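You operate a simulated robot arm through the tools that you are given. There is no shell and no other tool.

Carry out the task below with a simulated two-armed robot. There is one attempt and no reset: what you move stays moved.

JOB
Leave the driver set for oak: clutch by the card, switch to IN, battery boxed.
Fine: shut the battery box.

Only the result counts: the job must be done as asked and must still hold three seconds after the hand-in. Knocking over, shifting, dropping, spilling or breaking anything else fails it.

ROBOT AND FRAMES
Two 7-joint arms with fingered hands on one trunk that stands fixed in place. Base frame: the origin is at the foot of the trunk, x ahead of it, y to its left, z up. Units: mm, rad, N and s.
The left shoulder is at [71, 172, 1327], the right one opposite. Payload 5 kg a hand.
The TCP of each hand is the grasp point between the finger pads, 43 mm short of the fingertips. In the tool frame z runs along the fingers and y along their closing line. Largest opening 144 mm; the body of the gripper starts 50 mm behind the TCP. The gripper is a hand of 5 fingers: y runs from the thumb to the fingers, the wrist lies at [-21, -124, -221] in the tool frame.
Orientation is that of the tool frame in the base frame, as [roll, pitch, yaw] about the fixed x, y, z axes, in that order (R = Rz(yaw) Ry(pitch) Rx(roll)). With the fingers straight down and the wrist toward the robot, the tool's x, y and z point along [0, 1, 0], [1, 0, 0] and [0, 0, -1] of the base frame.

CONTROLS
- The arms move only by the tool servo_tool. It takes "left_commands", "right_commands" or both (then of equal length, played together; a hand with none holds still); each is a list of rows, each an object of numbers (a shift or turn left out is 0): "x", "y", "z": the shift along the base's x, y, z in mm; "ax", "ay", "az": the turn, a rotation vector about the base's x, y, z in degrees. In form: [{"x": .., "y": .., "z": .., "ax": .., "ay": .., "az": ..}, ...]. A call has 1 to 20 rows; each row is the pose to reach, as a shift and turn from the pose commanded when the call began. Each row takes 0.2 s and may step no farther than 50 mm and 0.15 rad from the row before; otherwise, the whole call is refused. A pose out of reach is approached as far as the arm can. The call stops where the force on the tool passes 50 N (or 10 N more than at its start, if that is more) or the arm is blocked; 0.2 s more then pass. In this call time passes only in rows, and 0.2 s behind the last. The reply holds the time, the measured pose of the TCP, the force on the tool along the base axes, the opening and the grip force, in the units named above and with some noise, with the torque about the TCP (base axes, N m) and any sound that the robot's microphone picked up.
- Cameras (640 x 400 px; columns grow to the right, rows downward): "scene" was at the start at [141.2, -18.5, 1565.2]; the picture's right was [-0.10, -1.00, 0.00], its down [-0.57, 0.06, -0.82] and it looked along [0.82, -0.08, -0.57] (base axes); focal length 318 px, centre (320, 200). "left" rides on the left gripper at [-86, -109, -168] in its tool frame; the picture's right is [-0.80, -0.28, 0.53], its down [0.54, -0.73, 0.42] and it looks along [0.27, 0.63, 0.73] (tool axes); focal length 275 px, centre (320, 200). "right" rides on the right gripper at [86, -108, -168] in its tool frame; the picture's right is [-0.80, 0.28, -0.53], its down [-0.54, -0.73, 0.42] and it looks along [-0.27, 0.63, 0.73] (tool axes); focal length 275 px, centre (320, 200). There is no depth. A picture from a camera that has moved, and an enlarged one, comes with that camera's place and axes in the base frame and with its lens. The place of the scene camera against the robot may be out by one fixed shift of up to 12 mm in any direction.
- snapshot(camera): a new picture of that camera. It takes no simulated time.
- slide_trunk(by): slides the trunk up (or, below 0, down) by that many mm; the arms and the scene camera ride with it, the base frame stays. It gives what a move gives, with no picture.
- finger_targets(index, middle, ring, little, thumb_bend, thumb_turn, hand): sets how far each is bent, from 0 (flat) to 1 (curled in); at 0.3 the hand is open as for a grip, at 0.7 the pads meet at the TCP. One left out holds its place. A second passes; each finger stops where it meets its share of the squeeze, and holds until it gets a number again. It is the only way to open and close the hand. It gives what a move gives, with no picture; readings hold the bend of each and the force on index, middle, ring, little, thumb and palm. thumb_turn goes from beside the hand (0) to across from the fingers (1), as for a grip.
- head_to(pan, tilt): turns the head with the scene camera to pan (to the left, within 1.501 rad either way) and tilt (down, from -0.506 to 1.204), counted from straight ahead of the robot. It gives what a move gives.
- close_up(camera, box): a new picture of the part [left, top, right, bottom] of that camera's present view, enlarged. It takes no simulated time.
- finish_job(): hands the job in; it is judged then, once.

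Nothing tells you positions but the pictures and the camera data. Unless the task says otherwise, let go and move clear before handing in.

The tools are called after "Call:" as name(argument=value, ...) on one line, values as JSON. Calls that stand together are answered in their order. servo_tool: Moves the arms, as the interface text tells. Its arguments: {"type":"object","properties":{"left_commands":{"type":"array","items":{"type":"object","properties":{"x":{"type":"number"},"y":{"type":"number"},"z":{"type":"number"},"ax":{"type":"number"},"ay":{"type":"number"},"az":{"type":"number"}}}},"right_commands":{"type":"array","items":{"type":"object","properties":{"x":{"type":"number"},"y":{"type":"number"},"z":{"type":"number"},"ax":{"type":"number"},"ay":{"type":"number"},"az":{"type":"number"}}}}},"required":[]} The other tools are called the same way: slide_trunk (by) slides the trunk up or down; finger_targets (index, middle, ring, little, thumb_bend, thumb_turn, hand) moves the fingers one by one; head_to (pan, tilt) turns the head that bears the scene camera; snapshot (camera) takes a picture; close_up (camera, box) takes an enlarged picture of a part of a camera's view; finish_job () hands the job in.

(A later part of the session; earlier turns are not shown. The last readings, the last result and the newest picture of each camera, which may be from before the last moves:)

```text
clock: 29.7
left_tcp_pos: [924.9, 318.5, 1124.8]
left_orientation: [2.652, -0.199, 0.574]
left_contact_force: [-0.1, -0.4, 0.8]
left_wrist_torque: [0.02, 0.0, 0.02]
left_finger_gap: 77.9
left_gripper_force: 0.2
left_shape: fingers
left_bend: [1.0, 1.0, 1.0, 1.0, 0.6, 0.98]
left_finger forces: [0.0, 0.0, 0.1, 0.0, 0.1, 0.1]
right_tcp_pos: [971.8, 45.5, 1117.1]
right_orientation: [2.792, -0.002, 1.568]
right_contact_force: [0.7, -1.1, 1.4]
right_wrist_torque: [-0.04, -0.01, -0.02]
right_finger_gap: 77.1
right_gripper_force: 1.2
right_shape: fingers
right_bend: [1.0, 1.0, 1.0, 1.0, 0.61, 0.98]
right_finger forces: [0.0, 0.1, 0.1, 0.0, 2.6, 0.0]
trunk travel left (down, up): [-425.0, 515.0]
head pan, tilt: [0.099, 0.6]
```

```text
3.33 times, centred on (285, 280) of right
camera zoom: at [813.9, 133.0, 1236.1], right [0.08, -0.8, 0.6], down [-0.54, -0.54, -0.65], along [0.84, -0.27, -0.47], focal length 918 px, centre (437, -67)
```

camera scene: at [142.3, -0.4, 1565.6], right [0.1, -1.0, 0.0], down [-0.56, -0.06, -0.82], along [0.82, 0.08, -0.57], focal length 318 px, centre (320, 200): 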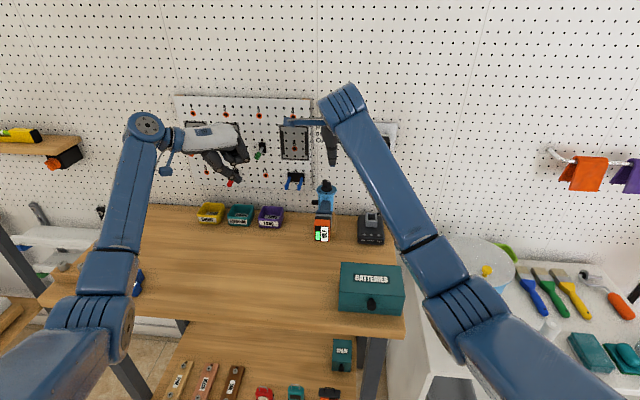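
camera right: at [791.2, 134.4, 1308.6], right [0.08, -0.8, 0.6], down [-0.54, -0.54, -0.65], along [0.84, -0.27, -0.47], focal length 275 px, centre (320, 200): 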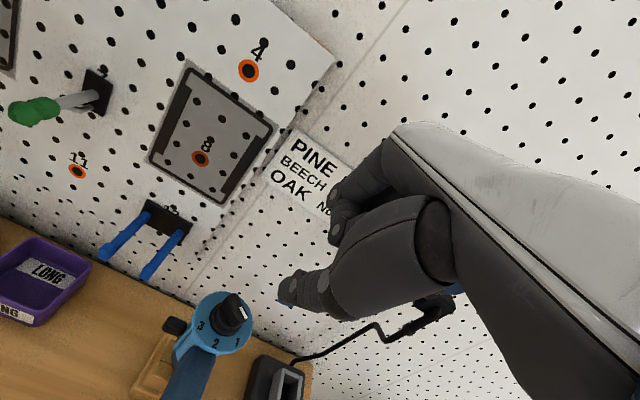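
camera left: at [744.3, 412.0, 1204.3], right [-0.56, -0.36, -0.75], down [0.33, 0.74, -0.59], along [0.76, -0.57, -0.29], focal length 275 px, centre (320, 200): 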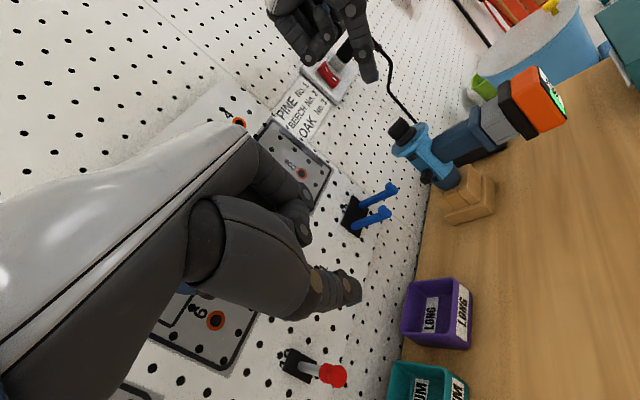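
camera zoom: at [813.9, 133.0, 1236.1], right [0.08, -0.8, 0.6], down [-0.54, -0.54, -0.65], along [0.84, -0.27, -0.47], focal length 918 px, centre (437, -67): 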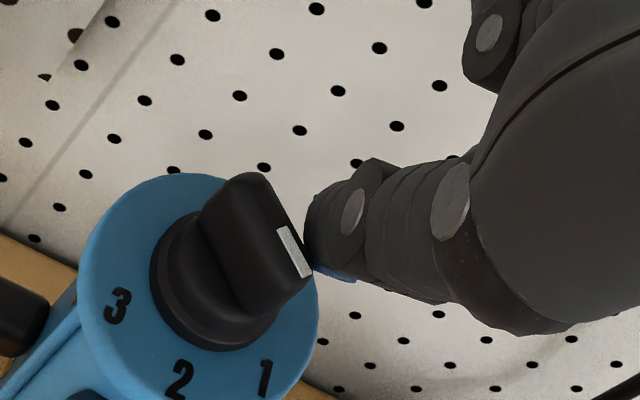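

The thumb rests against the back-right face of the blade with about 2 N. I start pushing it round clockwise along a small arc, checking as I go.

Call:
servo_tool(right_commands=[{"x": -3, "y": -0.7}, {"x": -6.2, "y": -1.0}, {"x": -9.3, "y": -0.9}])

Call:
close_up(camera="left", box=[350, 80, 450, 180])

Call:
close_up(camera="right", box=[220, 220, 350, 340])

```text
clock: 30.5
left_tcp_pos: [925.2, 320.1, 1125.8]
left_orientation: [2.652, -0.2, 0.573]
left_contact_force: [0.2, -0.3, -0.3]
left_wrist_torque: [0.02, 0.02, -0.02]
left_finger_gap: 77.9
left_gripper_force: 0.1
left_shape: fingers
left_bend: [1.0, 1.0, 1.0, 1.0, 0.6, 0.98]
left_finger forces: [0.1, 0.0, 0.0, 0.0, 0.1, 0.0]
right_tcp_pos: [963.8, 44.8, 1116.2]
right_orientation: [2.793, 0.002, 1.568]
right_contact_force: [-0.1, -0.2, 0.3]
right_wrist_torque: [-0.01, -0.01, 0.02]
right_finger_gap: 77.4
right_gripper_force: 0.1
right_shape: fingers
right_bend: [1.0, 1.0, 1.0, 1.0, 0.61, 0.98]
right_finger forces: [0.0, 0.0, 0.1, 0.0, 0.9, 0.0]
trunk travel left (down, up): [-425.0, 515.0]
head pan, tilt: [0.099, 0.6]
```

```text
4.00 times, centred on (400, 130) of left
camera zoom: at [743.6, 411.7, 1205.0], right [-0.56, -0.36, -0.75], down [0.33, 0.74, -0.59], along [0.76, -0.57, -0.29], focal length 1101 px, centre (0, 480)
```

zoom: 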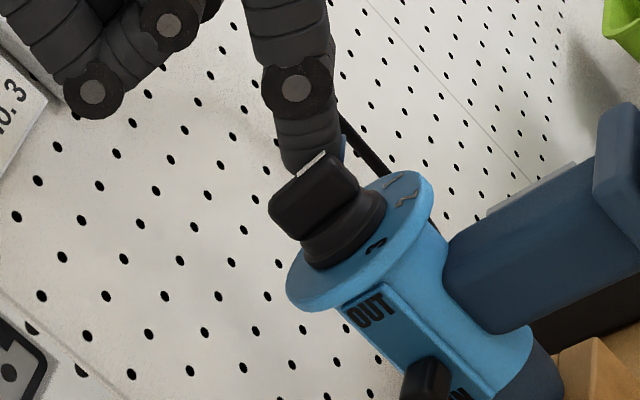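

```text
3.33 times, centred on (285, 280) of right
camera zoom: at [804.1, 132.5, 1235.4], right [0.08, -0.8, 0.6], down [-0.54, -0.54, -0.65], along [0.84, -0.27, -0.47], focal length 918 px, centre (437, -67)
```

zoom: 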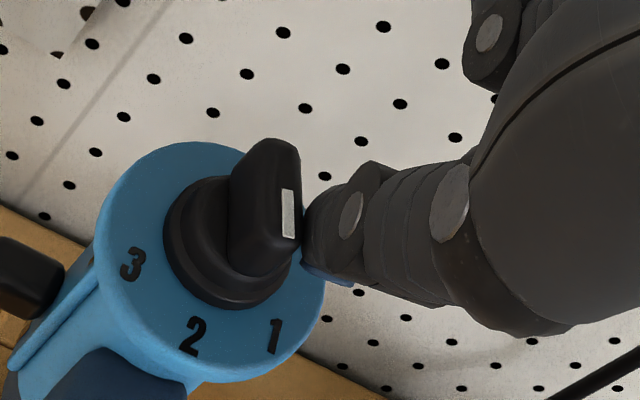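

The knob is turning with only about 1 N. I continue along the arc.

Call:
servo_tool(right_commands=[{"x": -4.4, "y": 0.3}, {"x": -7.4, "y": 1.2}, {"x": -10.3, "y": 2.5}, {"x": -13, "y": 4.2}, {"x": -15.4, "y": 6.1}])

Call:
close_up(camera="left", box=[350, 80, 450, 180])

Call:
close_up(camera="right", box=[220, 220, 350, 340])

```text
clock: 31.7
left_tcp_pos: [926.4, 320.6, 1125.0]
left_orientation: [2.653, -0.196, 0.571]
left_contact_force: [0.3, 0.3, -0.2]
left_wrist_torque: [0.0, -0.02, -0.02]
left_finger_gap: 78.1
left_gripper_force: 0.1
left_shape: fingers
left_bend: [1.0, 1.0, 1.0, 1.0, 0.6, 0.98]
left_finger forces: [0.0, 0.0, 0.1, 0.0, 0.1, 0.0]
right_tcp_pos: [948.4, 52.5, 1115.6]
right_orientation: [2.793, 0.0, 1.568]
right_contact_force: [0.4, -1.2, -0.2]
right_wrist_torque: [-0.06, -0.05, -0.01]
right_finger_gap: 77.9
right_gripper_force: 0.3
right_shape: fingers
right_bend: [1.0, 1.0, 1.0, 1.0, 0.6, 0.98]
right_finger forces: [0.0, 0.1, 0.0, 0.0, 0.5, 0.1]
trunk travel left (down, up): [-425.0, 515.0]
head pan, tilt: [0.099, 0.6]
```

```text
4.00 times, centred on (400, 130) of left
camera zoom: at [743.6, 411.8, 1204.9], right [-0.56, -0.36, -0.75], down [0.33, 0.74, -0.59], along [0.76, -0.57, -0.29], focal length 1101 px, centre (0, 480)
```

zoom: 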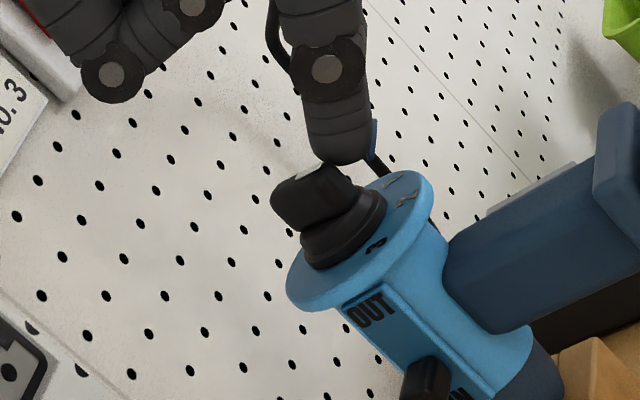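

```text
3.33 times, centred on (285, 280) of right
camera zoom: at [789.1, 139.2, 1236.3], right [0.08, -0.8, 0.6], down [-0.54, -0.54, -0.65], along [0.84, -0.27, -0.47], focal length 918 px, centre (437, -67)
```

zoom: 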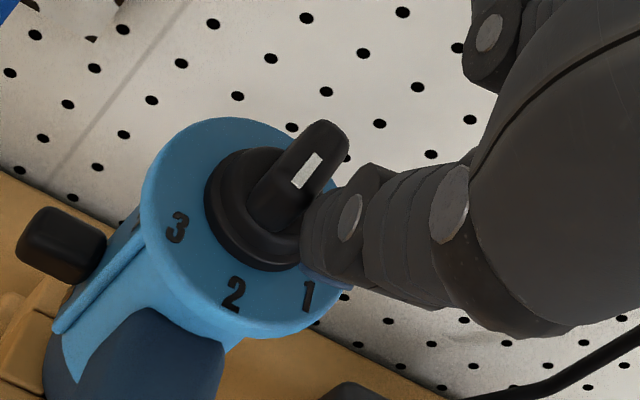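

The blade has turned a lot. I zoom in from both cameras to see exactly where the white pointer mark is.

Call:
close_up(camera="right", box=[255, 245, 325, 310])

Call:
close_up(camera="left", box=[385, 105, 425, 150])

Call:
close_up(camera="scene", box=[305, 170, 345, 215])

```text
6.15 times, centred on (290, 278) of right
camera zoom: at [789.1, 139.2, 1236.3], right [0.08, -0.8, 0.6], down [-0.54, -0.54, -0.65], along [0.84, -0.27, -0.47], focal length 1694 px, centre (505, -277)
```

zoom: 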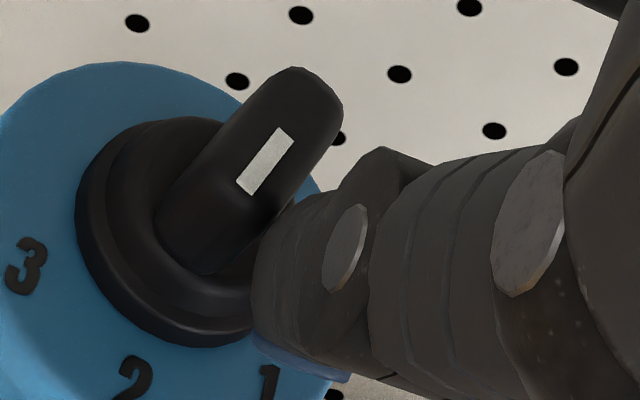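

```text
8.89 times, centred on (405, 128) of left
camera zoom: at [743.6, 411.8, 1204.9], right [-0.56, -0.36, -0.75], down [0.33, 0.74, -0.59], along [0.76, -0.57, -0.29], focal length 2447 px, centre (-436, 844)
```

zoom: 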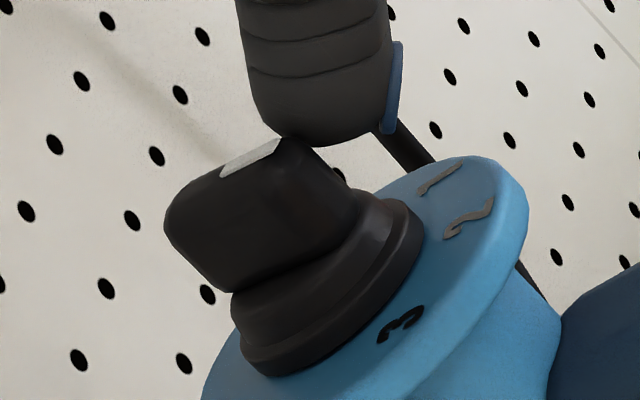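

```text
8.89 times, centred on (325, 192) of scene
camera zoom: at [141.4, -0.6, 1565.8], right [0.1, -1.0, 0.0], down [-0.56, -0.06, -0.82], along [0.82, 0.08, -0.57], focal length 2828 px, centre (276, 267)
```

zoom: 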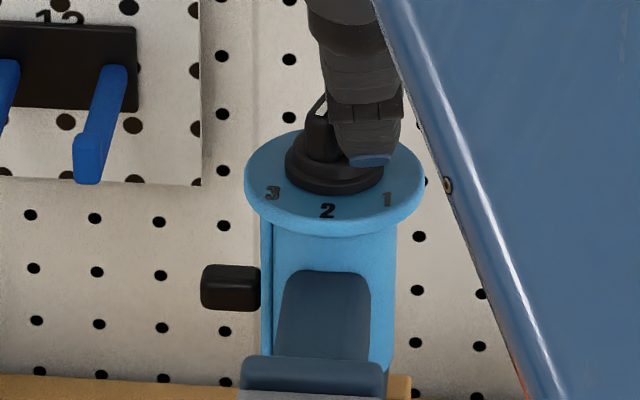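

From the left view the mark end points straight at the robot, which is position 2. I carry on along the arc toward 3.

Call:
servo_tool(right_commands=[{"x": -2.2, "y": 1.6}, {"x": -4, "y": 3.3}, {"x": -5.5, "y": 6}, {"x": -6.6, "y": 9}])

Call:
close_up(camera="right", box=[245, 235, 325, 310])

Call:
close_up(camera="left", box=[385, 105, 425, 150])

```text
clock: 32.7
left_tcp_pos: [925.6, 318.8, 1125.0]
left_orientation: [2.654, -0.199, 0.571]
left_contact_force: [0.0, 0.5, -0.3]
left_wrist_torque: [0.0, 0.01, 0.01]
left_finger_gap: 77.9
left_gripper_force: 0.0
left_shape: fingers
left_bend: [1.0, 1.0, 1.0, 1.0, 0.6, 0.98]
left_finger forces: [0.1, 0.1, 0.0, 0.0, 0.0, 0.0]
right_tcp_pos: [941.5, 60.5, 1117.1]
right_orientation: [2.792, 0.0, 1.567]
right_contact_force: [-0.6, -0.1, -0.2]
right_wrist_torque: [-0.04, 0.01, -0.01]
right_finger_gap: 78.0
right_gripper_force: 0.5
right_shape: fingers
right_bend: [1.0, 1.0, 1.0, 1.0, 0.6, 0.98]
right_finger forces: [0.0, 0.0, 0.0, 0.0, 0.5, 0.1]
trunk travel left (down, up): [-425.0, 515.0]
head pan, tilt: [0.099, 0.6]
```

```text
5.33 times, centred on (285, 272) of right
camera zoom: at [782.7, 147.8, 1235.6], right [0.08, -0.8, 0.6], down [-0.54, -0.54, -0.65], along [0.84, -0.27, -0.47], focal length 1468 px, centre (507, -187)
```

zoom: 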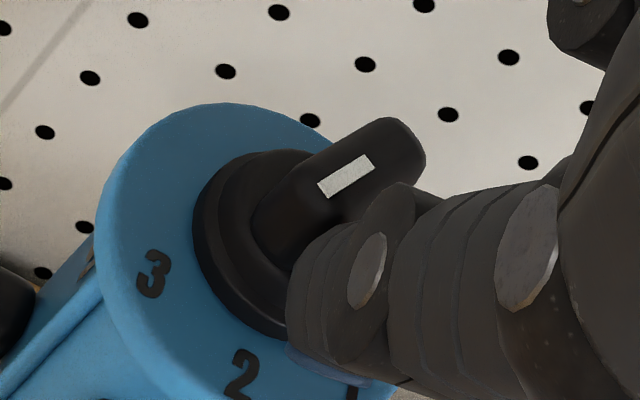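

```text
8.89 times, centred on (405, 128) of left
camera zoom: at [743.5, 411.8, 1205.0], right [-0.56, -0.36, -0.75], down [0.33, 0.74, -0.59], along [0.76, -0.57, -0.29], focal length 2447 px, centre (-436, 844)
```

zoom: 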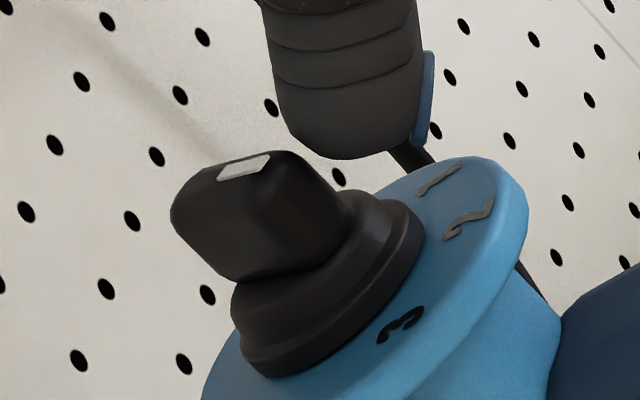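

The pointer is about 26° past 2, with roughly 25° to go. I continue gently.

Call:
servo_tool(right_commands=[{"x": -0.4, "y": 2.5}, {"x": -0.6, "y": 5}, {"x": -0.4, "y": 7.5}])

Call:
close_up(camera="right", box=[245, 235, 325, 310])

Call:
close_up(camera="left", box=[385, 105, 425, 150])

```text
clock: 33.5
left_tcp_pos: [924.8, 319.1, 1125.0]
left_orientation: [2.654, -0.197, 0.57]
left_contact_force: [-0.1, -0.5, 0.2]
left_wrist_torque: [0.0, -0.02, 0.01]
left_finger_gap: 77.9
left_gripper_force: 0.1
left_shape: fingers
left_bend: [1.0, 1.0, 1.0, 1.0, 0.6, 0.98]
left_finger forces: [0.0, 0.1, 0.0, 0.1, 0.1, 0.0]
right_tcp_pos: [940.5, 68.6, 1114.7]
right_orientation: [2.794, -0.001, 1.57]
right_contact_force: [-0.3, -0.1, 0.8]
right_wrist_torque: [-0.01, 0.03, 0.01]
right_finger_gap: 78.2
right_gripper_force: 0.2
right_shape: fingers
right_bend: [1.0, 1.0, 1.0, 1.0, 0.6, 0.98]
right_finger forces: [0.0, 0.0, 0.1, 0.1, 0.6, 0.0]
trunk travel left (down, up): [-425.0, 515.0]
head pan, tilt: [0.099, 0.6]
```

```text
5.33 times, centred on (285, 272) of right
camera zoom: at [781.9, 154.8, 1235.1], right [0.08, -0.8, 0.6], down [-0.54, -0.54, -0.65], along [0.84, -0.27, -0.47], focal length 1468 px, centre (507, -187)
```

zoom: 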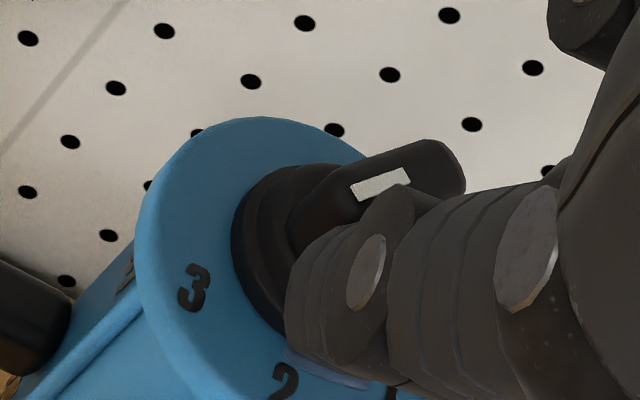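

```text
8.89 times, centred on (405, 128) of left
camera zoom: at [743.6, 411.6, 1205.0], right [-0.56, -0.36, -0.75], down [0.33, 0.74, -0.59], along [0.76, -0.57, -0.29], focal length 2447 px, centre (-436, 844)
```

zoom: 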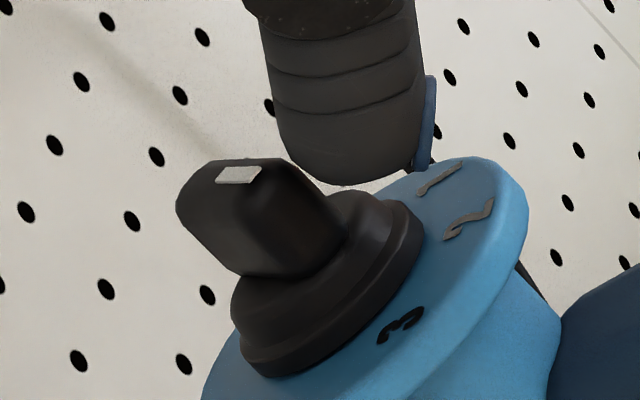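

About 41° now, with 3 printed at roughly 51°. I give it another small nudge.

Call:
servo_tool(right_commands=[{"x": 0.2, "y": 1.5}, {"x": 0.5, "y": 3}])

Call:
close_up(camera="right", box=[245, 235, 325, 310])

Call:
close_up(camera="left", box=[385, 105, 425, 150])

```text
clock: 34.1
left_tcp_pos: [925.7, 320.3, 1126.0]
left_orientation: [2.652, -0.198, 0.571]
left_contact_force: [-0.1, -0.2, -0.1]
left_wrist_torque: [0.02, -0.01, 0.0]
left_finger_gap: 77.8
left_gripper_force: 0.0
left_shape: fingers
left_bend: [1.0, 1.0, 1.0, 1.0, 0.6, 0.98]
left_finger forces: [0.0, 0.1, 0.0, 0.0, 0.1, 0.0]
right_tcp_pos: [941.5, 71.0, 1114.8]
right_orientation: [2.792, 0.001, 1.567]
right_contact_force: [-0.3, -0.5, -0.1]
right_wrist_torque: [-0.01, 0.02, 0.02]
right_finger_gap: 78.4
right_gripper_force: 0.3
right_shape: fingers
right_bend: [1.0, 1.0, 1.0, 1.0, 0.6, 0.98]
right_finger forces: [0.0, 0.1, 0.1, 0.0, 0.6, 0.1]
trunk travel left (down, up): [-425.0, 515.0]
head pan, tilt: [0.099, 0.6]
```

```text
5.33 times, centred on (285, 272) of right
camera zoom: at [782.7, 158.2, 1235.2], right [0.08, -0.8, 0.6], down [-0.54, -0.54, -0.65], along [0.84, -0.27, -0.47], focal length 1468 px, centre (507, -187)
```

zoom: 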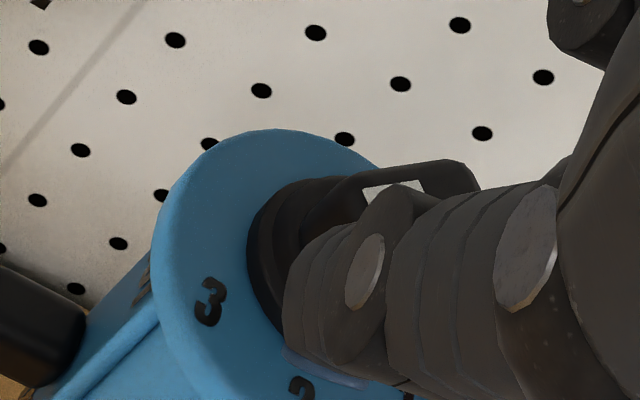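

```text
8.89 times, centred on (405, 128) of left
camera zoom: at [743.5, 411.7, 1205.0], right [-0.56, -0.36, -0.75], down [0.33, 0.74, -0.59], along [0.76, -0.57, -0.29], focal length 2447 px, centre (-436, 844)
```

zoom: 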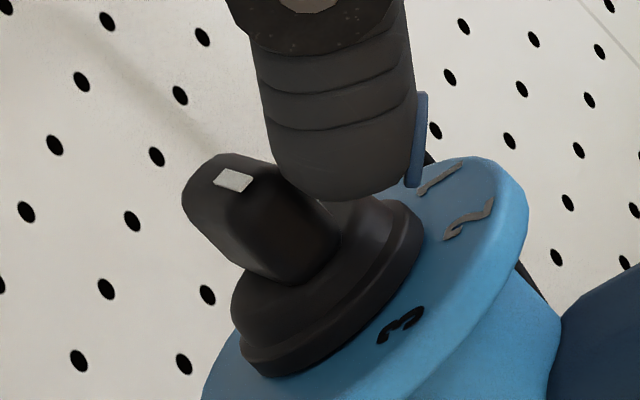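

The mark now points at about 52°, right at the 3. I back the thumb off the blade and lift clear, then verify.

Call:
servo_tool(right_commands=[{"x": -3, "y": -3}, {"x": -8, "y": -8}, {"x": -10, "y": -12, "z": 20}, {"x": -15, "y": -20, "z": 60}, {"x": -30, "y": -40, "z": 90}])

Call:
close_up(camera="left", box=[380, 100, 440, 160])

Call:
snapshot(camera="right")

Call:
close_up(camera="scene", box=[300, 165, 350, 215])

```text
clock: 35.3
left_tcp_pos: [923.5, 318.9, 1127.0]
left_orientation: [2.654, -0.199, 0.571]
left_contact_force: [-0.4, -0.3, 0.9]
left_wrist_torque: [0.03, 0.0, 0.02]
left_finger_gap: 77.9
left_gripper_force: 0.0
left_shape: fingers
left_bend: [1.0, 1.0, 1.0, 1.0, 0.6, 0.98]
left_finger forces: [0.0, 0.0, 0.0, 0.0, 0.1, 0.0]
right_tcp_pos: [912.1, 31.0, 1205.2]
right_orientation: [2.793, -0.001, 1.57]
right_contact_force: [-0.1, -0.6, 0.6]
right_wrist_torque: [0.0, -0.01, 0.07]
right_finger_gap: 78.1
right_gripper_force: 0.0
right_shape: fingers
right_bend: [1.0, 1.0, 1.0, 1.0, 0.6, 0.98]
right_finger forces: [0.1, 0.0, 0.1, 0.0, 0.1, 0.0]
trunk travel left (down, up): [-425.0, 515.0]
head pan, tilt: [0.099, 0.6]
```

```text
6.67 times, centred on (410, 130) of left
camera zoom: at [742.8, 410.7, 1205.9], right [-0.56, -0.36, -0.75], down [0.33, 0.74, -0.59], along [0.76, -0.57, -0.29], focal length 1835 px, centre (-280, 667)
```

zoom: 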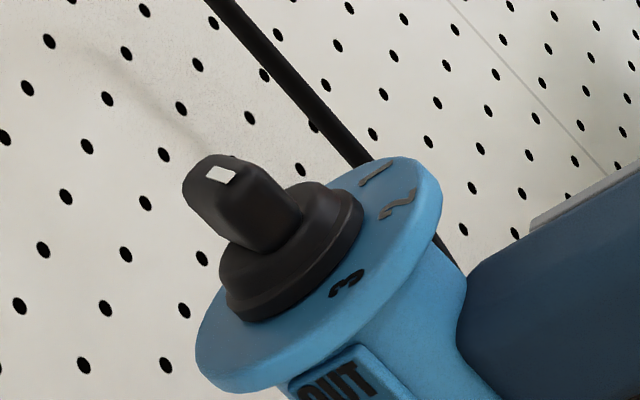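

```text
taken
camera right: at [753.4, 117.9, 1325.5], right [0.08, -0.8, 0.6], down [-0.54, -0.54, -0.65], along [0.84, -0.27, -0.47], focal length 275 px, centre (320, 200)
```

right: 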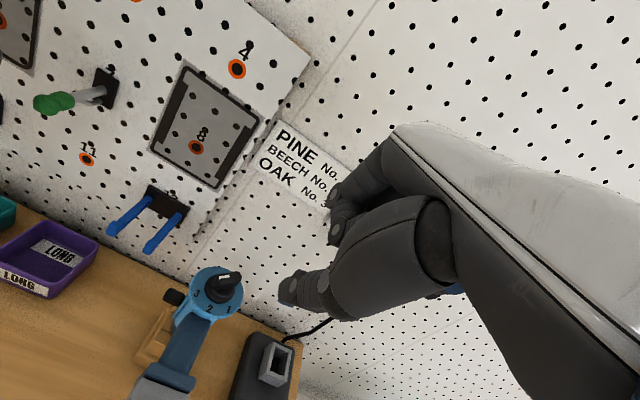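

```text
8.00 times, centred on (325, 190) of scene
camera zoom: at [140.4, -2.2, 1565.8], right [0.1, -1.0, 0.0], down [-0.56, -0.06, -0.83], along [0.82, 0.08, -0.56], focal length 2545 px, centre (280, 280)
```

zoom: 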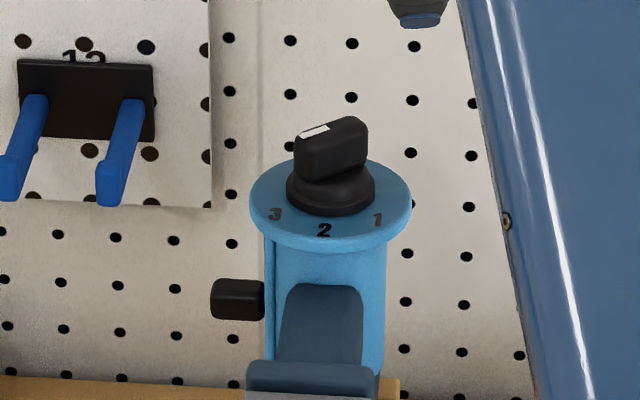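

The pointer appears aligned with 3. I take a tighter look to measure the angle accurately.

Call:
close_up(camera="scene", box=[312, 176, 338, 198])

Call:
close_up(camera="right", box=[180, 255, 260, 320])

```text
16.00 times, centred on (325, 187) of scene
camera zoom: at [140.4, -2.2, 1565.8], right [0.1, -1.0, 0.0], down [-0.56, -0.06, -0.83], along [0.82, 0.08, -0.56], focal length 5091 px, centre (240, 408)
```

zoom: 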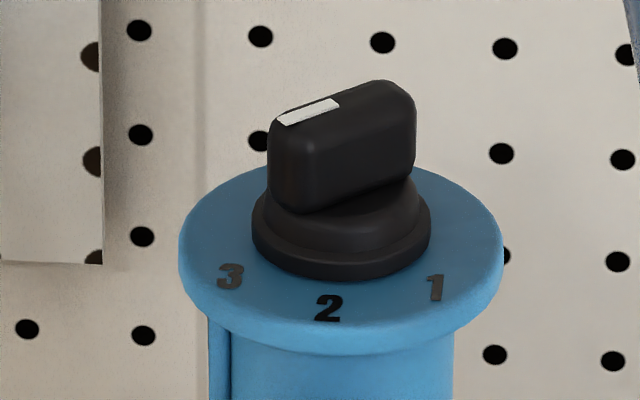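

```text
6.15 times, centred on (220, 288) of right
camera zoom: at [753.4, 117.9, 1325.5], right [0.08, -0.8, 0.6], down [-0.54, -0.54, -0.65], along [0.84, -0.27, -0.47], focal length 1694 px, centre (935, -338)
```

zoom: 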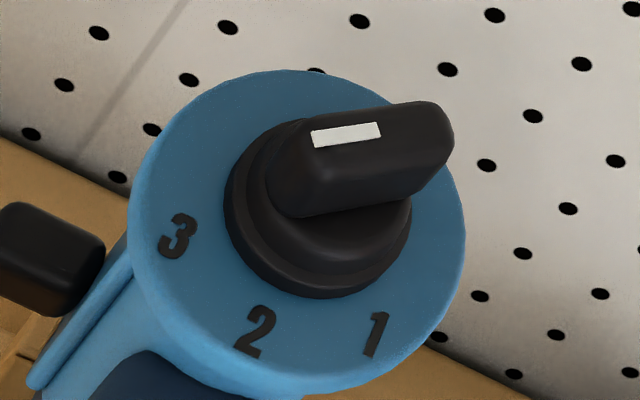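

The clutch is at 3 and the switch is at IN. Next I open the battery box: I bring the right hand back and turn it so the thumb can go under the lid knob (about (629, −63, 932)) from the front.

Call:
servo_tool(right_commands=[{"x": -35, "y": -12, "z": 5, "ay": 3.4}, {"x": -70, "y": -24, "z": 5, "ay": 6.7}, {"x": -106, "y": -36, "z": 5, "ay": 10}, {"x": -141, "y": -48, "z": 5, "ay": 13.4}, {"x": -176, "y": -60, "z": 5, "ay": 16.7}, {"x": -212, "y": -71, "z": 5, "ay": 20}])

Call:
servo_tool(right_commands=[{"x": -11, "y": 0, "z": -5, "ax": -3.3, "ay": -3.3, "az": 6.34}, {"x": -22, "y": 1, "z": -12, "ax": -6.6, "ay": -6.6, "az": 12.68}, {"x": -33, "y": 2, "z": -20, "ax": -9.9, "ay": -9.9, "az": 19.02}, {"x": -44, "y": 2, "z": -28, "ax": -13.2, "ay": -13.2, "az": 25.35}, {"x": -55, "y": 3, "z": -36, "ax": -16.5, "ay": -16.5, "az": 31.69}, {"x": -66, "y": 4, "z": -44, "ax": -19.8, "ay": -19.8, "az": 38.03}, {"x": -77, "y": 4, "z": -52, "ax": -23.1, "ay": -23.1, "az": 44.37}, {"x": -88, "y": 5, "z": -60, "ax": -26.4, "ay": -26.4, "az": 50.71}, {"x": -99, "y": 6, "z": -68, "ax": -29.7, "ay": -29.7, "az": 57.05}, {"x": -110, "y": 6, "z": -76, "ax": -33, "ay": -33, "az": 63.38}, {"x": -121, "y": 7, "z": -84, "ax": -36.3, "ay": -36.3, "az": 69.72}, {"x": -132, "y": 8, "z": -92, "ax": -39.6, "ay": -39.6, "az": 76.06}, {"x": -140, "y": 8, "z": -100, "ax": -42.9, "ay": -42.9, "az": 82.4}])

Call:
head_to(pan=-0.15, tilt=0.85)

Call:
snapshot(camera="scene")

Call:
snapshot(camera="right")

Call:
snapshot(camera="left")

```text
clock: 36.9
left_tcp_pos: [925.9, 321.0, 1125.7]
left_orientation: [2.651, -0.2, 0.573]
left_contact_force: [0.0, 0.6, -0.6]
left_wrist_torque: [-0.01, 0.01, 0.01]
left_finger_gap: 78.0
left_gripper_force: 0.1
left_shape: fingers
left_bend: [1.0, 1.0, 1.0, 1.0, 0.6, 0.98]
left_finger forces: [0.0, 0.1, 0.0, 0.0, 0.0, 0.1]
right_tcp_pos: [745.3, -94.4, 1183.2]
right_orientation: [3.101, 0.065, 1.499]
right_contact_force: [-0.5, 0.5, 0.5]
right_wrist_torque: [-0.09, 0.0, 0.02]
right_finger_gap: 78.1
right_gripper_force: 0.1
right_shape: fingers
right_bend: [1.0, 1.0, 1.0, 1.0, 0.6, 0.98]
right_finger forces: [0.1, 0.1, 0.1, 0.0, 0.1, 0.0]
right hand out of reach, approached as far as the arm can: row 6
trunk travel left (down, up): [-425.0, 515.0]
head pan, tilt: [0.099, 0.6]
stopped in row 6 (right hand): the arm was blocked; the commanded pose is now the measured one
```

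```text
clock: 39.7
left_tcp_pos: [925.0, 318.9, 1125.8]
left_orientation: [2.656, -0.198, 0.571]
left_contact_force: [-0.2, -0.5, -0.1]
left_wrist_torque: [0.05, 0.03, 0.03]
left_finger_gap: 77.9
left_gripper_force: 0.0
left_shape: fingers
left_bend: [1.0, 1.0, 1.0, 1.0, 0.6, 0.98]
left_finger forces: [0.0, 0.1, 0.0, 0.0, 0.0, 0.1]
right_tcp_pos: [605.7, -84.7, 1082.3]
right_orientation: [2.995, 1.017, 3.012]
right_contact_force: [-0.9, -0.2, 0.5]
right_wrist_torque: [0.02, -0.01, 0.01]
right_finger_gap: 77.9
right_gripper_force: 0.1
right_shape: fingers
right_bend: [1.0, 1.0, 1.0, 1.0, 0.6, 0.98]
right_finger forces: [0.0, 0.0, 0.1, 0.1, 0.1, 0.0]
trunk travel left (down, up): [-425.0, 515.0]
head pan, tilt: [0.099, 0.6]
```

```text
clock: 40.5
left_tcp_pos: [927.0, 318.9, 1125.0]
left_orientation: [2.655, -0.198, 0.571]
left_contact_force: [0.6, -0.1, 0.0]
left_wrist_torque: [-0.02, 0.0, -0.02]
left_finger_gap: 78.1
left_gripper_force: 0.1
left_shape: fingers
left_bend: [1.0, 1.0, 1.0, 1.0, 0.6, 0.98]
left_finger forces: [0.0, 0.0, 0.1, 0.0, 0.0, 0.0]
right_tcp_pos: [605.8, -83.5, 1083.2]
right_orientation: [2.999, 1.016, 3.013]
right_contact_force: [0.3, 0.5, -1.0]
right_wrist_torque: [-0.01, -0.02, 0.01]
right_finger_gap: 78.5
right_gripper_force: 0.1
right_shape: fingers
right_bend: [1.0, 1.0, 1.0, 1.0, 0.6, 0.98]
right_finger forces: [0.0, 0.0, 0.0, 0.0, 0.0, 0.0]
trunk travel left (down, up): [-425.0, 515.0]
head pan, tilt: [-0.15, 0.85]
```

```text
taken
camera scene: at [130.7, -21.2, 1544.9], right [-0.15, -0.99, 0.0], down [-0.74, 0.11, -0.66], along [0.65, -0.1, -0.75], focal length 318 px, centre (320, 200)
```

scene: 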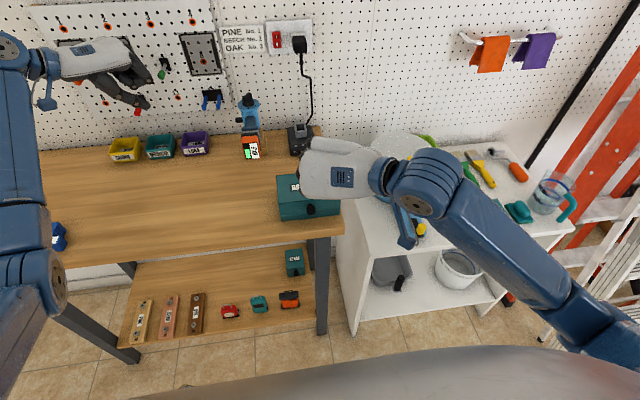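

```text
taken
camera right: at [417.4, -190.6, 1087.7], right [-0.04, 0.21, 0.98], down [0.64, -0.75, 0.19], along [0.77, 0.63, -0.11], focal length 275 px, centre (320, 200)
```

right: 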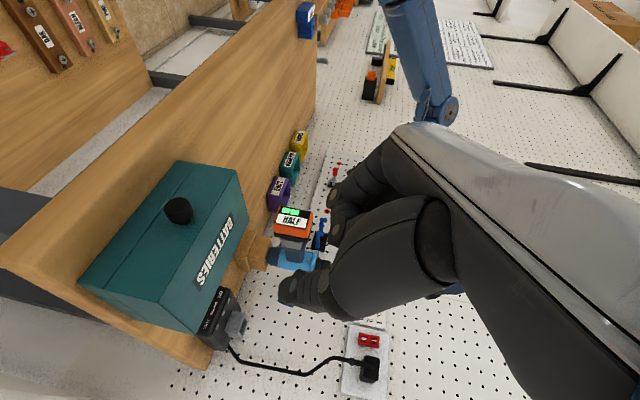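

```text
taken
camera left: at [743.6, 411.5, 1204.9], right [-0.56, -0.36, -0.75], down [0.33, 0.74, -0.59], along [0.76, -0.57, -0.29], focal length 275 px, centre (320, 200)
```

left: 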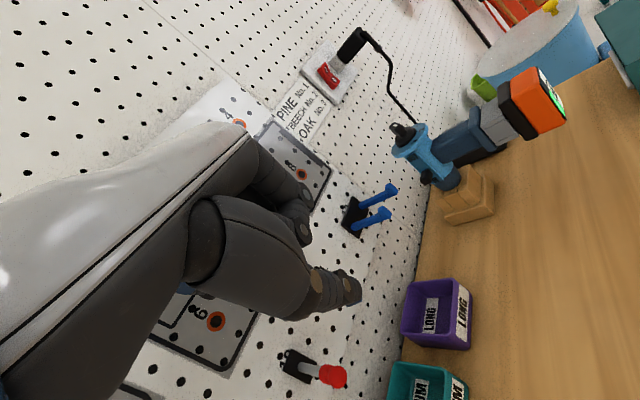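

The right camera confirms the knob at about (629, −63, 932). I bring the thumb tip in front of and below the knob.

Call:
servo_tool(right_commands=[{"x": -25, "y": 25, "z": 0}, {"x": -48, "y": 50, "z": -20}, {"x": -48, "y": 50, "z": -65}, {"x": -48, "y": 50, "z": -110}, {"x": -48, "y": 50, "z": -140}])

Call:
snapshot(camera="right")

Call:
close_up(camera="scene", box=[240, 160, 400, 270])

```text
clock: 41.7
left_tcp_pos: [925.8, 319.7, 1125.4]
left_orientation: [2.651, -0.198, 0.572]
left_contact_force: [-0.1, 0.6, 0.2]
left_wrist_torque: [0.01, 0.01, -0.01]
left_finger_gap: 78.0
left_gripper_force: 0.0
left_shape: fingers
left_bend: [1.0, 1.0, 1.0, 1.0, 0.6, 0.98]
left_finger forces: [0.0, 0.0, 0.1, 0.0, 0.1, 0.0]
right_tcp_pos: [556.1, -36.3, 943.1]
right_orientation: [2.995, 1.018, 3.012]
right_contact_force: [0.5, -0.4, 0.4]
right_wrist_torque: [0.02, 0.03, -0.01]
right_finger_gap: 78.3
right_gripper_force: 0.0
right_shape: fingers
right_bend: [1.0, 1.0, 1.0, 1.0, 0.6, 0.98]
right_finger forces: [0.0, 0.1, 0.1, 0.0, 0.0, 0.0]
trunk travel left (down, up): [-425.0, 515.0]
head pan, tilt: [-0.15, 0.85]
```

```text
taken
camera right: at [369.1, -142.9, 947.0], right [-0.04, 0.21, 0.98], down [0.64, -0.75, 0.19], along [0.77, 0.63, -0.11], focal length 275 px, centre (320, 200)
```

right: 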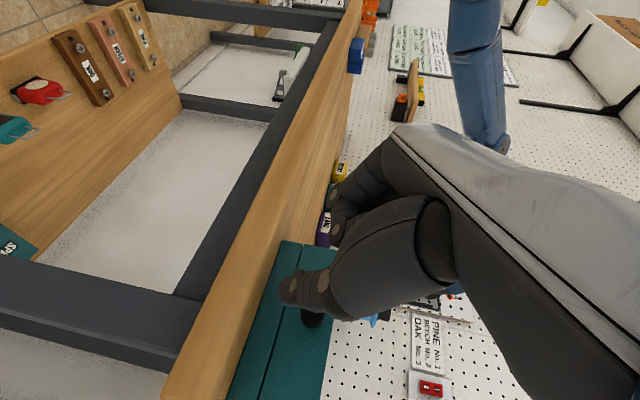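

```text
3.64 times, centred on (320, 215) of scene
camera zoom: at [130.6, -21.7, 1544.9], right [-0.15, -0.99, 0.0], down [-0.74, 0.11, -0.66], along [0.65, -0.1, -0.75], focal length 1157 px, centre (320, 146)
```

zoom: 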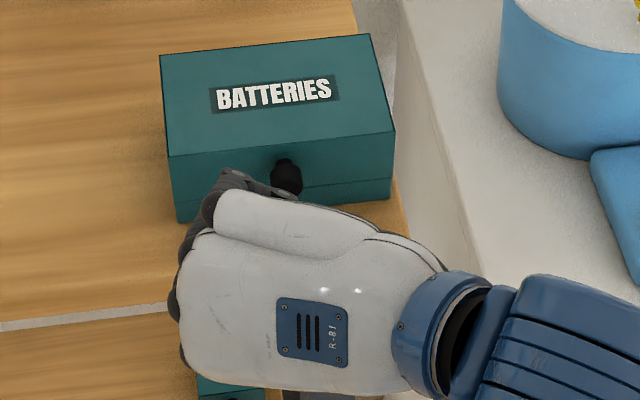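

The thumb is just in front of the knob. I lower it the last bit and slide it forward under the knob.

Call:
servo_tool(right_commands=[{"y": 2, "z": -7}, {"y": 2, "z": -14}, {"x": 10, "y": 2, "z": -14}, {"x": 20, "y": 2, "z": -14}, {"x": 30, "y": 2, "z": -14}])

Call:
close_up(camera="right", box=[220, 220, 380, 400])

Call:
close_up(camera="scene", box=[270, 170, 350, 230])

```text
clock: 42.9
left_tcp_pos: [924.9, 320.2, 1126.5]
left_orientation: [2.652, -0.197, 0.572]
left_contact_force: [0.5, -0.3, 0.3]
left_wrist_torque: [0.0, -0.02, 0.01]
left_finger_gap: 78.0
left_gripper_force: 0.0
left_shape: fingers
left_bend: [1.0, 1.0, 1.0, 1.0, 0.6, 0.98]
left_finger forces: [0.1, 0.1, 0.0, 0.1, 0.1, 0.1]
right_tcp_pos: [588.1, -33.0, 928.7]
right_orientation: [2.996, 1.016, 3.007]
right_contact_force: [-0.2, -0.2, 0.0]
right_wrist_torque: [0.04, 0.01, 0.0]
right_finger_gap: 78.0
right_gripper_force: 0.2
right_shape: fingers
right_bend: [1.0, 1.0, 1.0, 1.0, 0.6, 0.98]
right_finger forces: [0.1, 0.0, 0.1, 0.1, 0.0, 0.0]
trunk travel left (down, up): [-425.0, 515.0]
head pan, tilt: [-0.15, 0.85]
```

```text
2.22 times, centred on (300, 310) of right
camera zoom: at [399.5, -140.2, 933.9], right [-0.04, 0.21, 0.98], down [0.64, -0.75, 0.19], along [0.77, 0.63, -0.11], focal length 612 px, centre (364, -44)
```

zoom: 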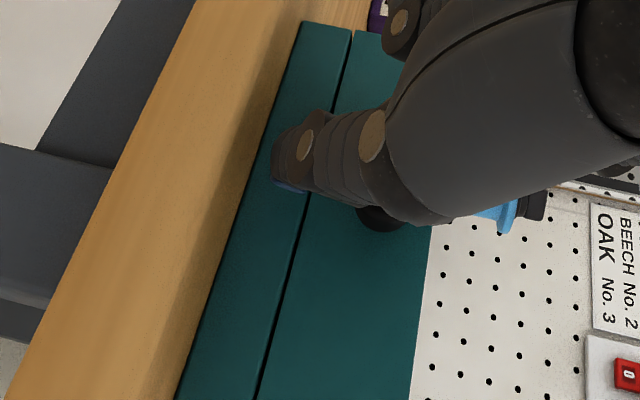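

```text
6.67 times, centred on (310, 200) of scene
camera zoom: at [131.0, -21.5, 1544.8], right [-0.15, -0.99, 0.0], down [-0.74, 0.11, -0.66], along [0.65, -0.1, -0.75], focal length 2121 px, centre (387, 200)
```

zoom: 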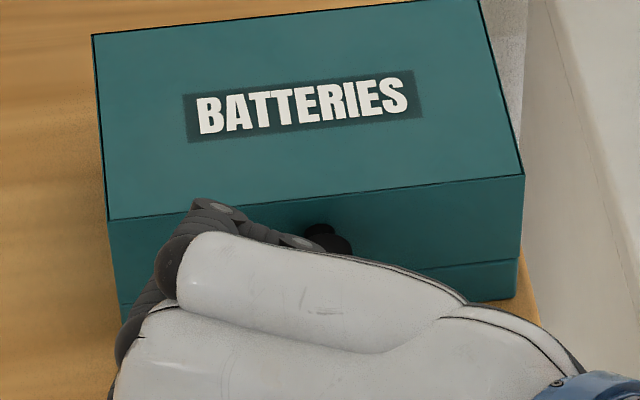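

The thumb tip is under the knob. I move 8 mm further in and begin to lift slowly, checking force.

Call:
servo_tool(right_commands=[{"x": 8}, {"x": 7, "z": 5}, {"x": 6, "z": 10}, {"x": 5, "z": 15}, {"x": 5, "z": 20}])

Call:
close_up(camera="right", box=[220, 220, 380, 400])

Call:
close_up(camera="scene", box=[260, 150, 360, 230])

```text
clock: 44.1
left_tcp_pos: [925.0, 319.4, 1126.7]
left_orientation: [2.651, -0.199, 0.573]
left_contact_force: [0.8, 0.2, 0.1]
left_wrist_torque: [0.0, 0.0, 0.02]
left_finger_gap: 78.1
left_gripper_force: 0.0
left_shape: fingers
left_bend: [1.0, 1.0, 1.0, 1.0, 0.6, 0.98]
left_finger forces: [0.0, 0.1, 0.1, 0.0, 0.1, 0.0]
right_tcp_pos: [592.1, -33.4, 949.0]
right_orientation: [2.999, 1.017, 3.013]
right_contact_force: [-0.6, 0.4, -0.4]
right_wrist_torque: [0.04, 0.02, -0.02]
right_finger_gap: 78.4
right_gripper_force: 0.3
right_shape: fingers
right_bend: [1.0, 1.0, 1.0, 1.0, 0.6, 0.97]
right_finger forces: [0.0, 0.1, 0.0, 0.0, 0.2, 0.1]
trunk travel left (down, up): [-425.0, 515.0]
head pan, tilt: [-0.15, 0.85]
```

```text
2.22 times, centred on (300, 310) of right
camera zoom: at [404.3, -139.9, 954.5], right [-0.04, 0.21, 0.98], down [0.64, -0.75, 0.19], along [0.77, 0.63, -0.11], focal length 612 px, centre (364, -44)
```

zoom: 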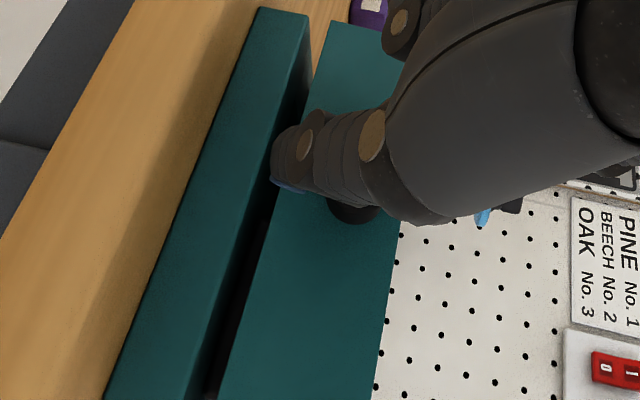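

```text
5.00 times, centred on (310, 190) of scene
camera zoom: at [130.5, -21.5, 1544.9], right [-0.15, -0.99, 0.0], down [-0.74, 0.11, -0.66], along [0.65, -0.1, -0.75], focal length 1591 px, centre (370, 250)
```

zoom: 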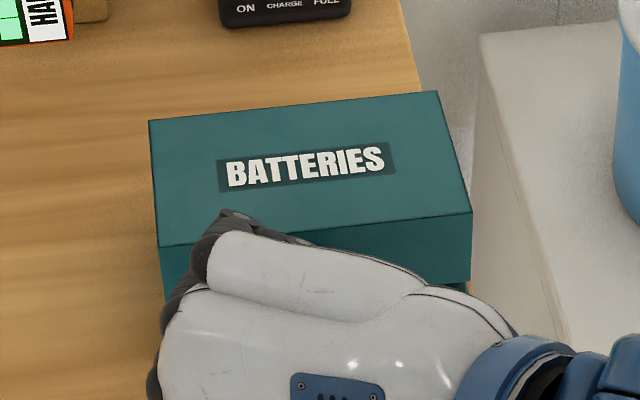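

The lid is lifting with almost no force. I follow the arc up to roughly 40°.

Call:
servo_tool(right_commands=[{"x": -0.2, "z": 10}, {"x": 0.5, "z": 20}, {"x": 2, "z": 29.9}, {"x": 4.4, "z": 39.6}, {"x": 7.5, "z": 49}, {"x": 11.6, "z": 58.3}])

Call:
snapshot(camera="right")

Call:
close_up(camera="scene", box=[230, 110, 390, 230])

```text
clock: 45.5
left_tcp_pos: [925.5, 318.9, 1126.0]
left_orientation: [2.654, -0.198, 0.572]
left_contact_force: [-0.1, -0.2, 0.2]
left_wrist_torque: [0.01, 0.05, -0.02]
left_finger_gap: 77.8
left_gripper_force: 0.0
left_shape: fingers
left_bend: [1.0, 1.0, 1.0, 1.0, 0.6, 0.98]
left_finger forces: [0.0, 0.0, 0.0, 0.1, 0.1, 0.0]
right_tcp_pos: [603.8, -33.8, 1007.0]
right_orientation: [2.996, 1.02, 3.011]
right_contact_force: [-0.4, 0.2, 1.0]
right_wrist_torque: [0.02, 0.01, 0.03]
right_finger_gap: 78.2
right_gripper_force: 0.0
right_shape: fingers
right_bend: [1.0, 1.0, 1.0, 1.0, 0.6, 0.97]
right_finger forces: [0.0, 0.0, 0.1, 0.1, 0.0, 0.0]
trunk travel left (down, up): [-425.0, 515.0]
head pan, tilt: [-0.15, 0.85]
```

```text
taken
camera right: at [415.5, -140.2, 1012.3], right [-0.04, 0.21, 0.98], down [0.64, -0.75, 0.19], along [0.77, 0.63, -0.11], focal length 275 px, centre (320, 200)
```

right: 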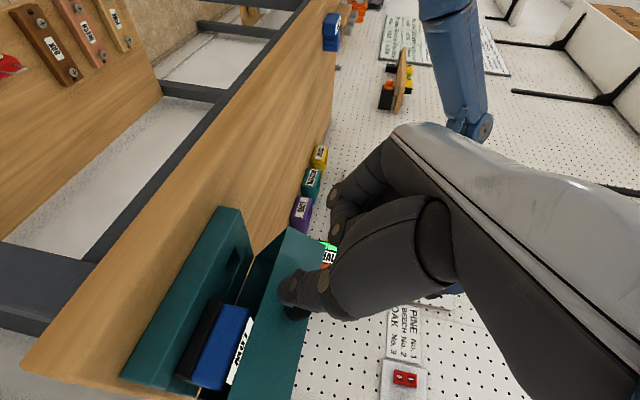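

```text
3.33 times, centred on (310, 170) of scene
camera zoom: at [130.8, -21.4, 1544.8], right [-0.15, -0.99, 0.0], down [-0.74, 0.11, -0.66], along [0.65, -0.1, -0.75], focal length 1061 px, centre (353, 300)
```

zoom: 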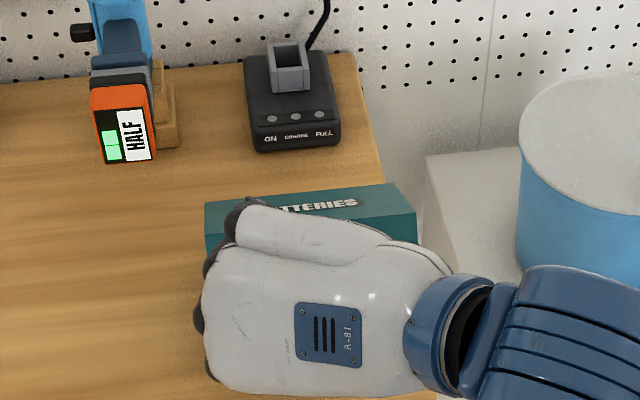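

There is already a blue battery inside, and the base seems to have socket pockets. I keep opening the lid along the arc.

Call:
servo_tool(right_commands=[{"x": 4.8, "z": 9}, {"x": 10.4, "z": 17.1}, {"x": 16.6, "z": 25}, {"x": 23.6, "z": 32.1}, {"x": 31, "z": 39}])

Call:
snapshot(camera="right")

Call:
close_up(camera="scene", box=[230, 90, 390, 230])

```text
clock: 46.7
left_tcp_pos: [925.1, 318.8, 1124.8]
left_orientation: [2.654, -0.198, 0.574]
left_contact_force: [0.2, 0.1, 0.4]
left_wrist_torque: [-0.02, 0.03, -0.01]
left_finger_gap: 78.0
left_gripper_force: 0.1
left_shape: fingers
left_bend: [1.0, 1.0, 1.0, 1.0, 0.6, 0.98]
left_finger forces: [0.1, 0.0, 0.0, 0.0, 0.1, 0.1]
right_tcp_pos: [634.9, -33.0, 1045.7]
right_orientation: [2.995, 1.018, 3.009]
right_contact_force: [-1.4, 0.3, 0.9]
right_wrist_torque: [-0.03, 0.03, 0.0]
right_finger_gap: 78.2
right_gripper_force: 0.1
right_shape: fingers
right_bend: [1.0, 1.0, 1.0, 1.0, 0.6, 0.98]
right_finger forces: [0.0, 0.0, 0.1, 0.1, 1.1, 0.1]
trunk travel left (down, up): [-425.0, 515.0]
head pan, tilt: [-0.15, 0.85]
```

```text
taken
camera right: at [447.2, -139.9, 1051.5], right [-0.04, 0.21, 0.98], down [0.64, -0.75, 0.19], along [0.77, 0.63, -0.11], focal length 275 px, centre (320, 200)
```

right: 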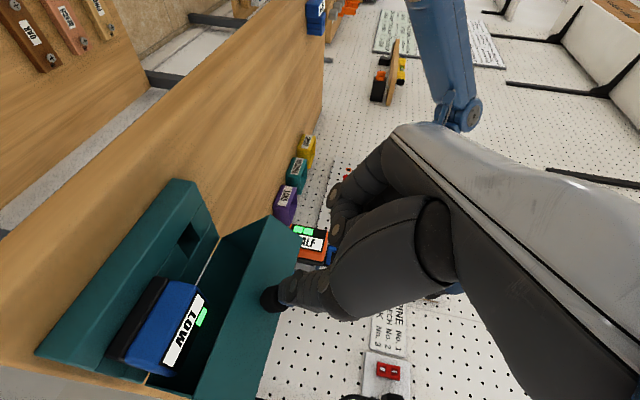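

```text
2.86 times, centred on (310, 160) of scene
camera zoom: at [130.7, -21.5, 1544.9], right [-0.15, -0.99, 0.0], down [-0.74, 0.11, -0.66], along [0.65, -0.1, -0.75], focal length 909 px, centre (349, 314)
```

zoom: 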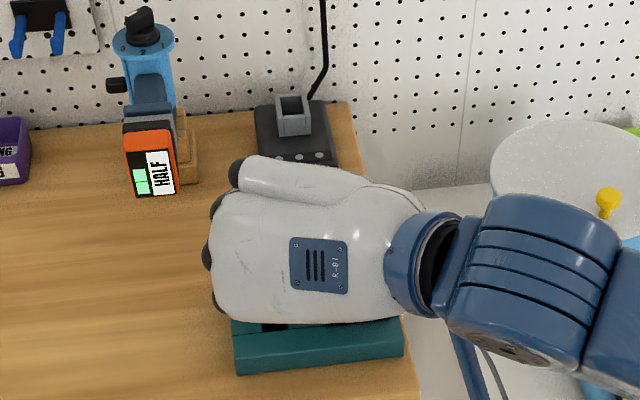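

The base has two square sockets: the right one holds a LOW battery stem-down and the left one is empty. I finish opening the lid.

Call:
servo_tool(right_commands=[{"x": 8, "z": 7}, {"x": 16.4, "z": 13}, {"x": 25, "z": 18}, {"x": 34.7, "z": 23}, {"x": 44, "z": 26}])

Call:
snapshot(camera="right")

Call:
close_up(camera="scene", box=[230, 70, 390, 230])

```text
clock: 47.9
left_tcp_pos: [925.9, 319.2, 1124.4]
left_orientation: [2.653, -0.198, 0.574]
left_contact_force: [0.1, 0.3, -0.6]
left_wrist_torque: [0.0, -0.02, -0.02]
left_finger_gap: 78.0
left_gripper_force: 0.1
left_shape: fingers
left_bend: [1.0, 1.0, 1.0, 1.0, 0.6, 0.98]
left_finger forces: [0.0, 0.1, 0.0, 0.0, 0.1, 0.1]
right_tcp_pos: [679.9, -32.4, 1071.6]
right_orientation: [2.998, 1.019, 3.013]
right_contact_force: [-0.5, 0.3, 0.4]
right_wrist_torque: [0.0, -0.04, -0.04]
right_finger_gap: 77.7
right_gripper_force: 0.1
right_shape: fingers
right_bend: [1.0, 1.0, 1.0, 1.0, 0.6, 0.98]
right_finger forces: [0.0, 0.0, 0.1, 0.1, 0.0, 0.1]
trunk travel left (down, up): [-425.0, 515.0]
head pan, tilt: [-0.15, 0.85]
```

```text
taken
camera right: at [491.6, -139.4, 1077.2], right [-0.04, 0.21, 0.98], down [0.64, -0.75, 0.19], along [0.77, 0.63, -0.11], focal length 275 px, centre (320, 200)
```

right: 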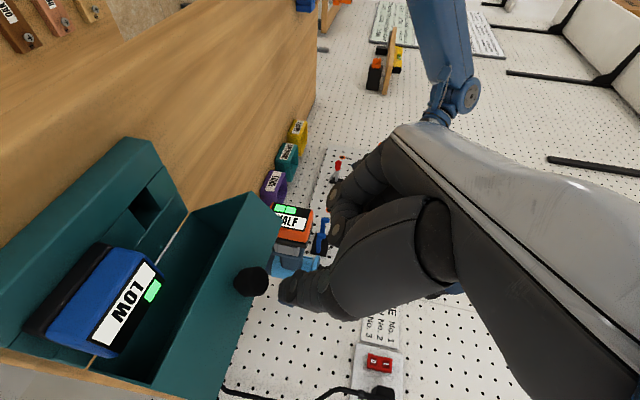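

```text
2.50 times, centred on (310, 150) of scene
camera zoom: at [130.8, -21.5, 1544.8], right [-0.15, -0.99, 0.0], down [-0.74, 0.11, -0.66], along [0.65, -0.1, -0.75], focal length 796 px, centre (345, 325)
```

zoom: 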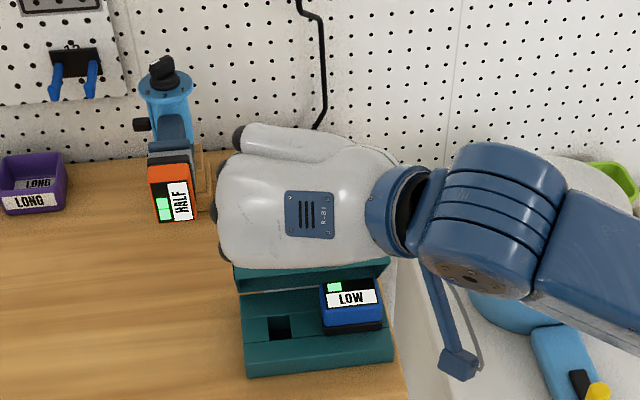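

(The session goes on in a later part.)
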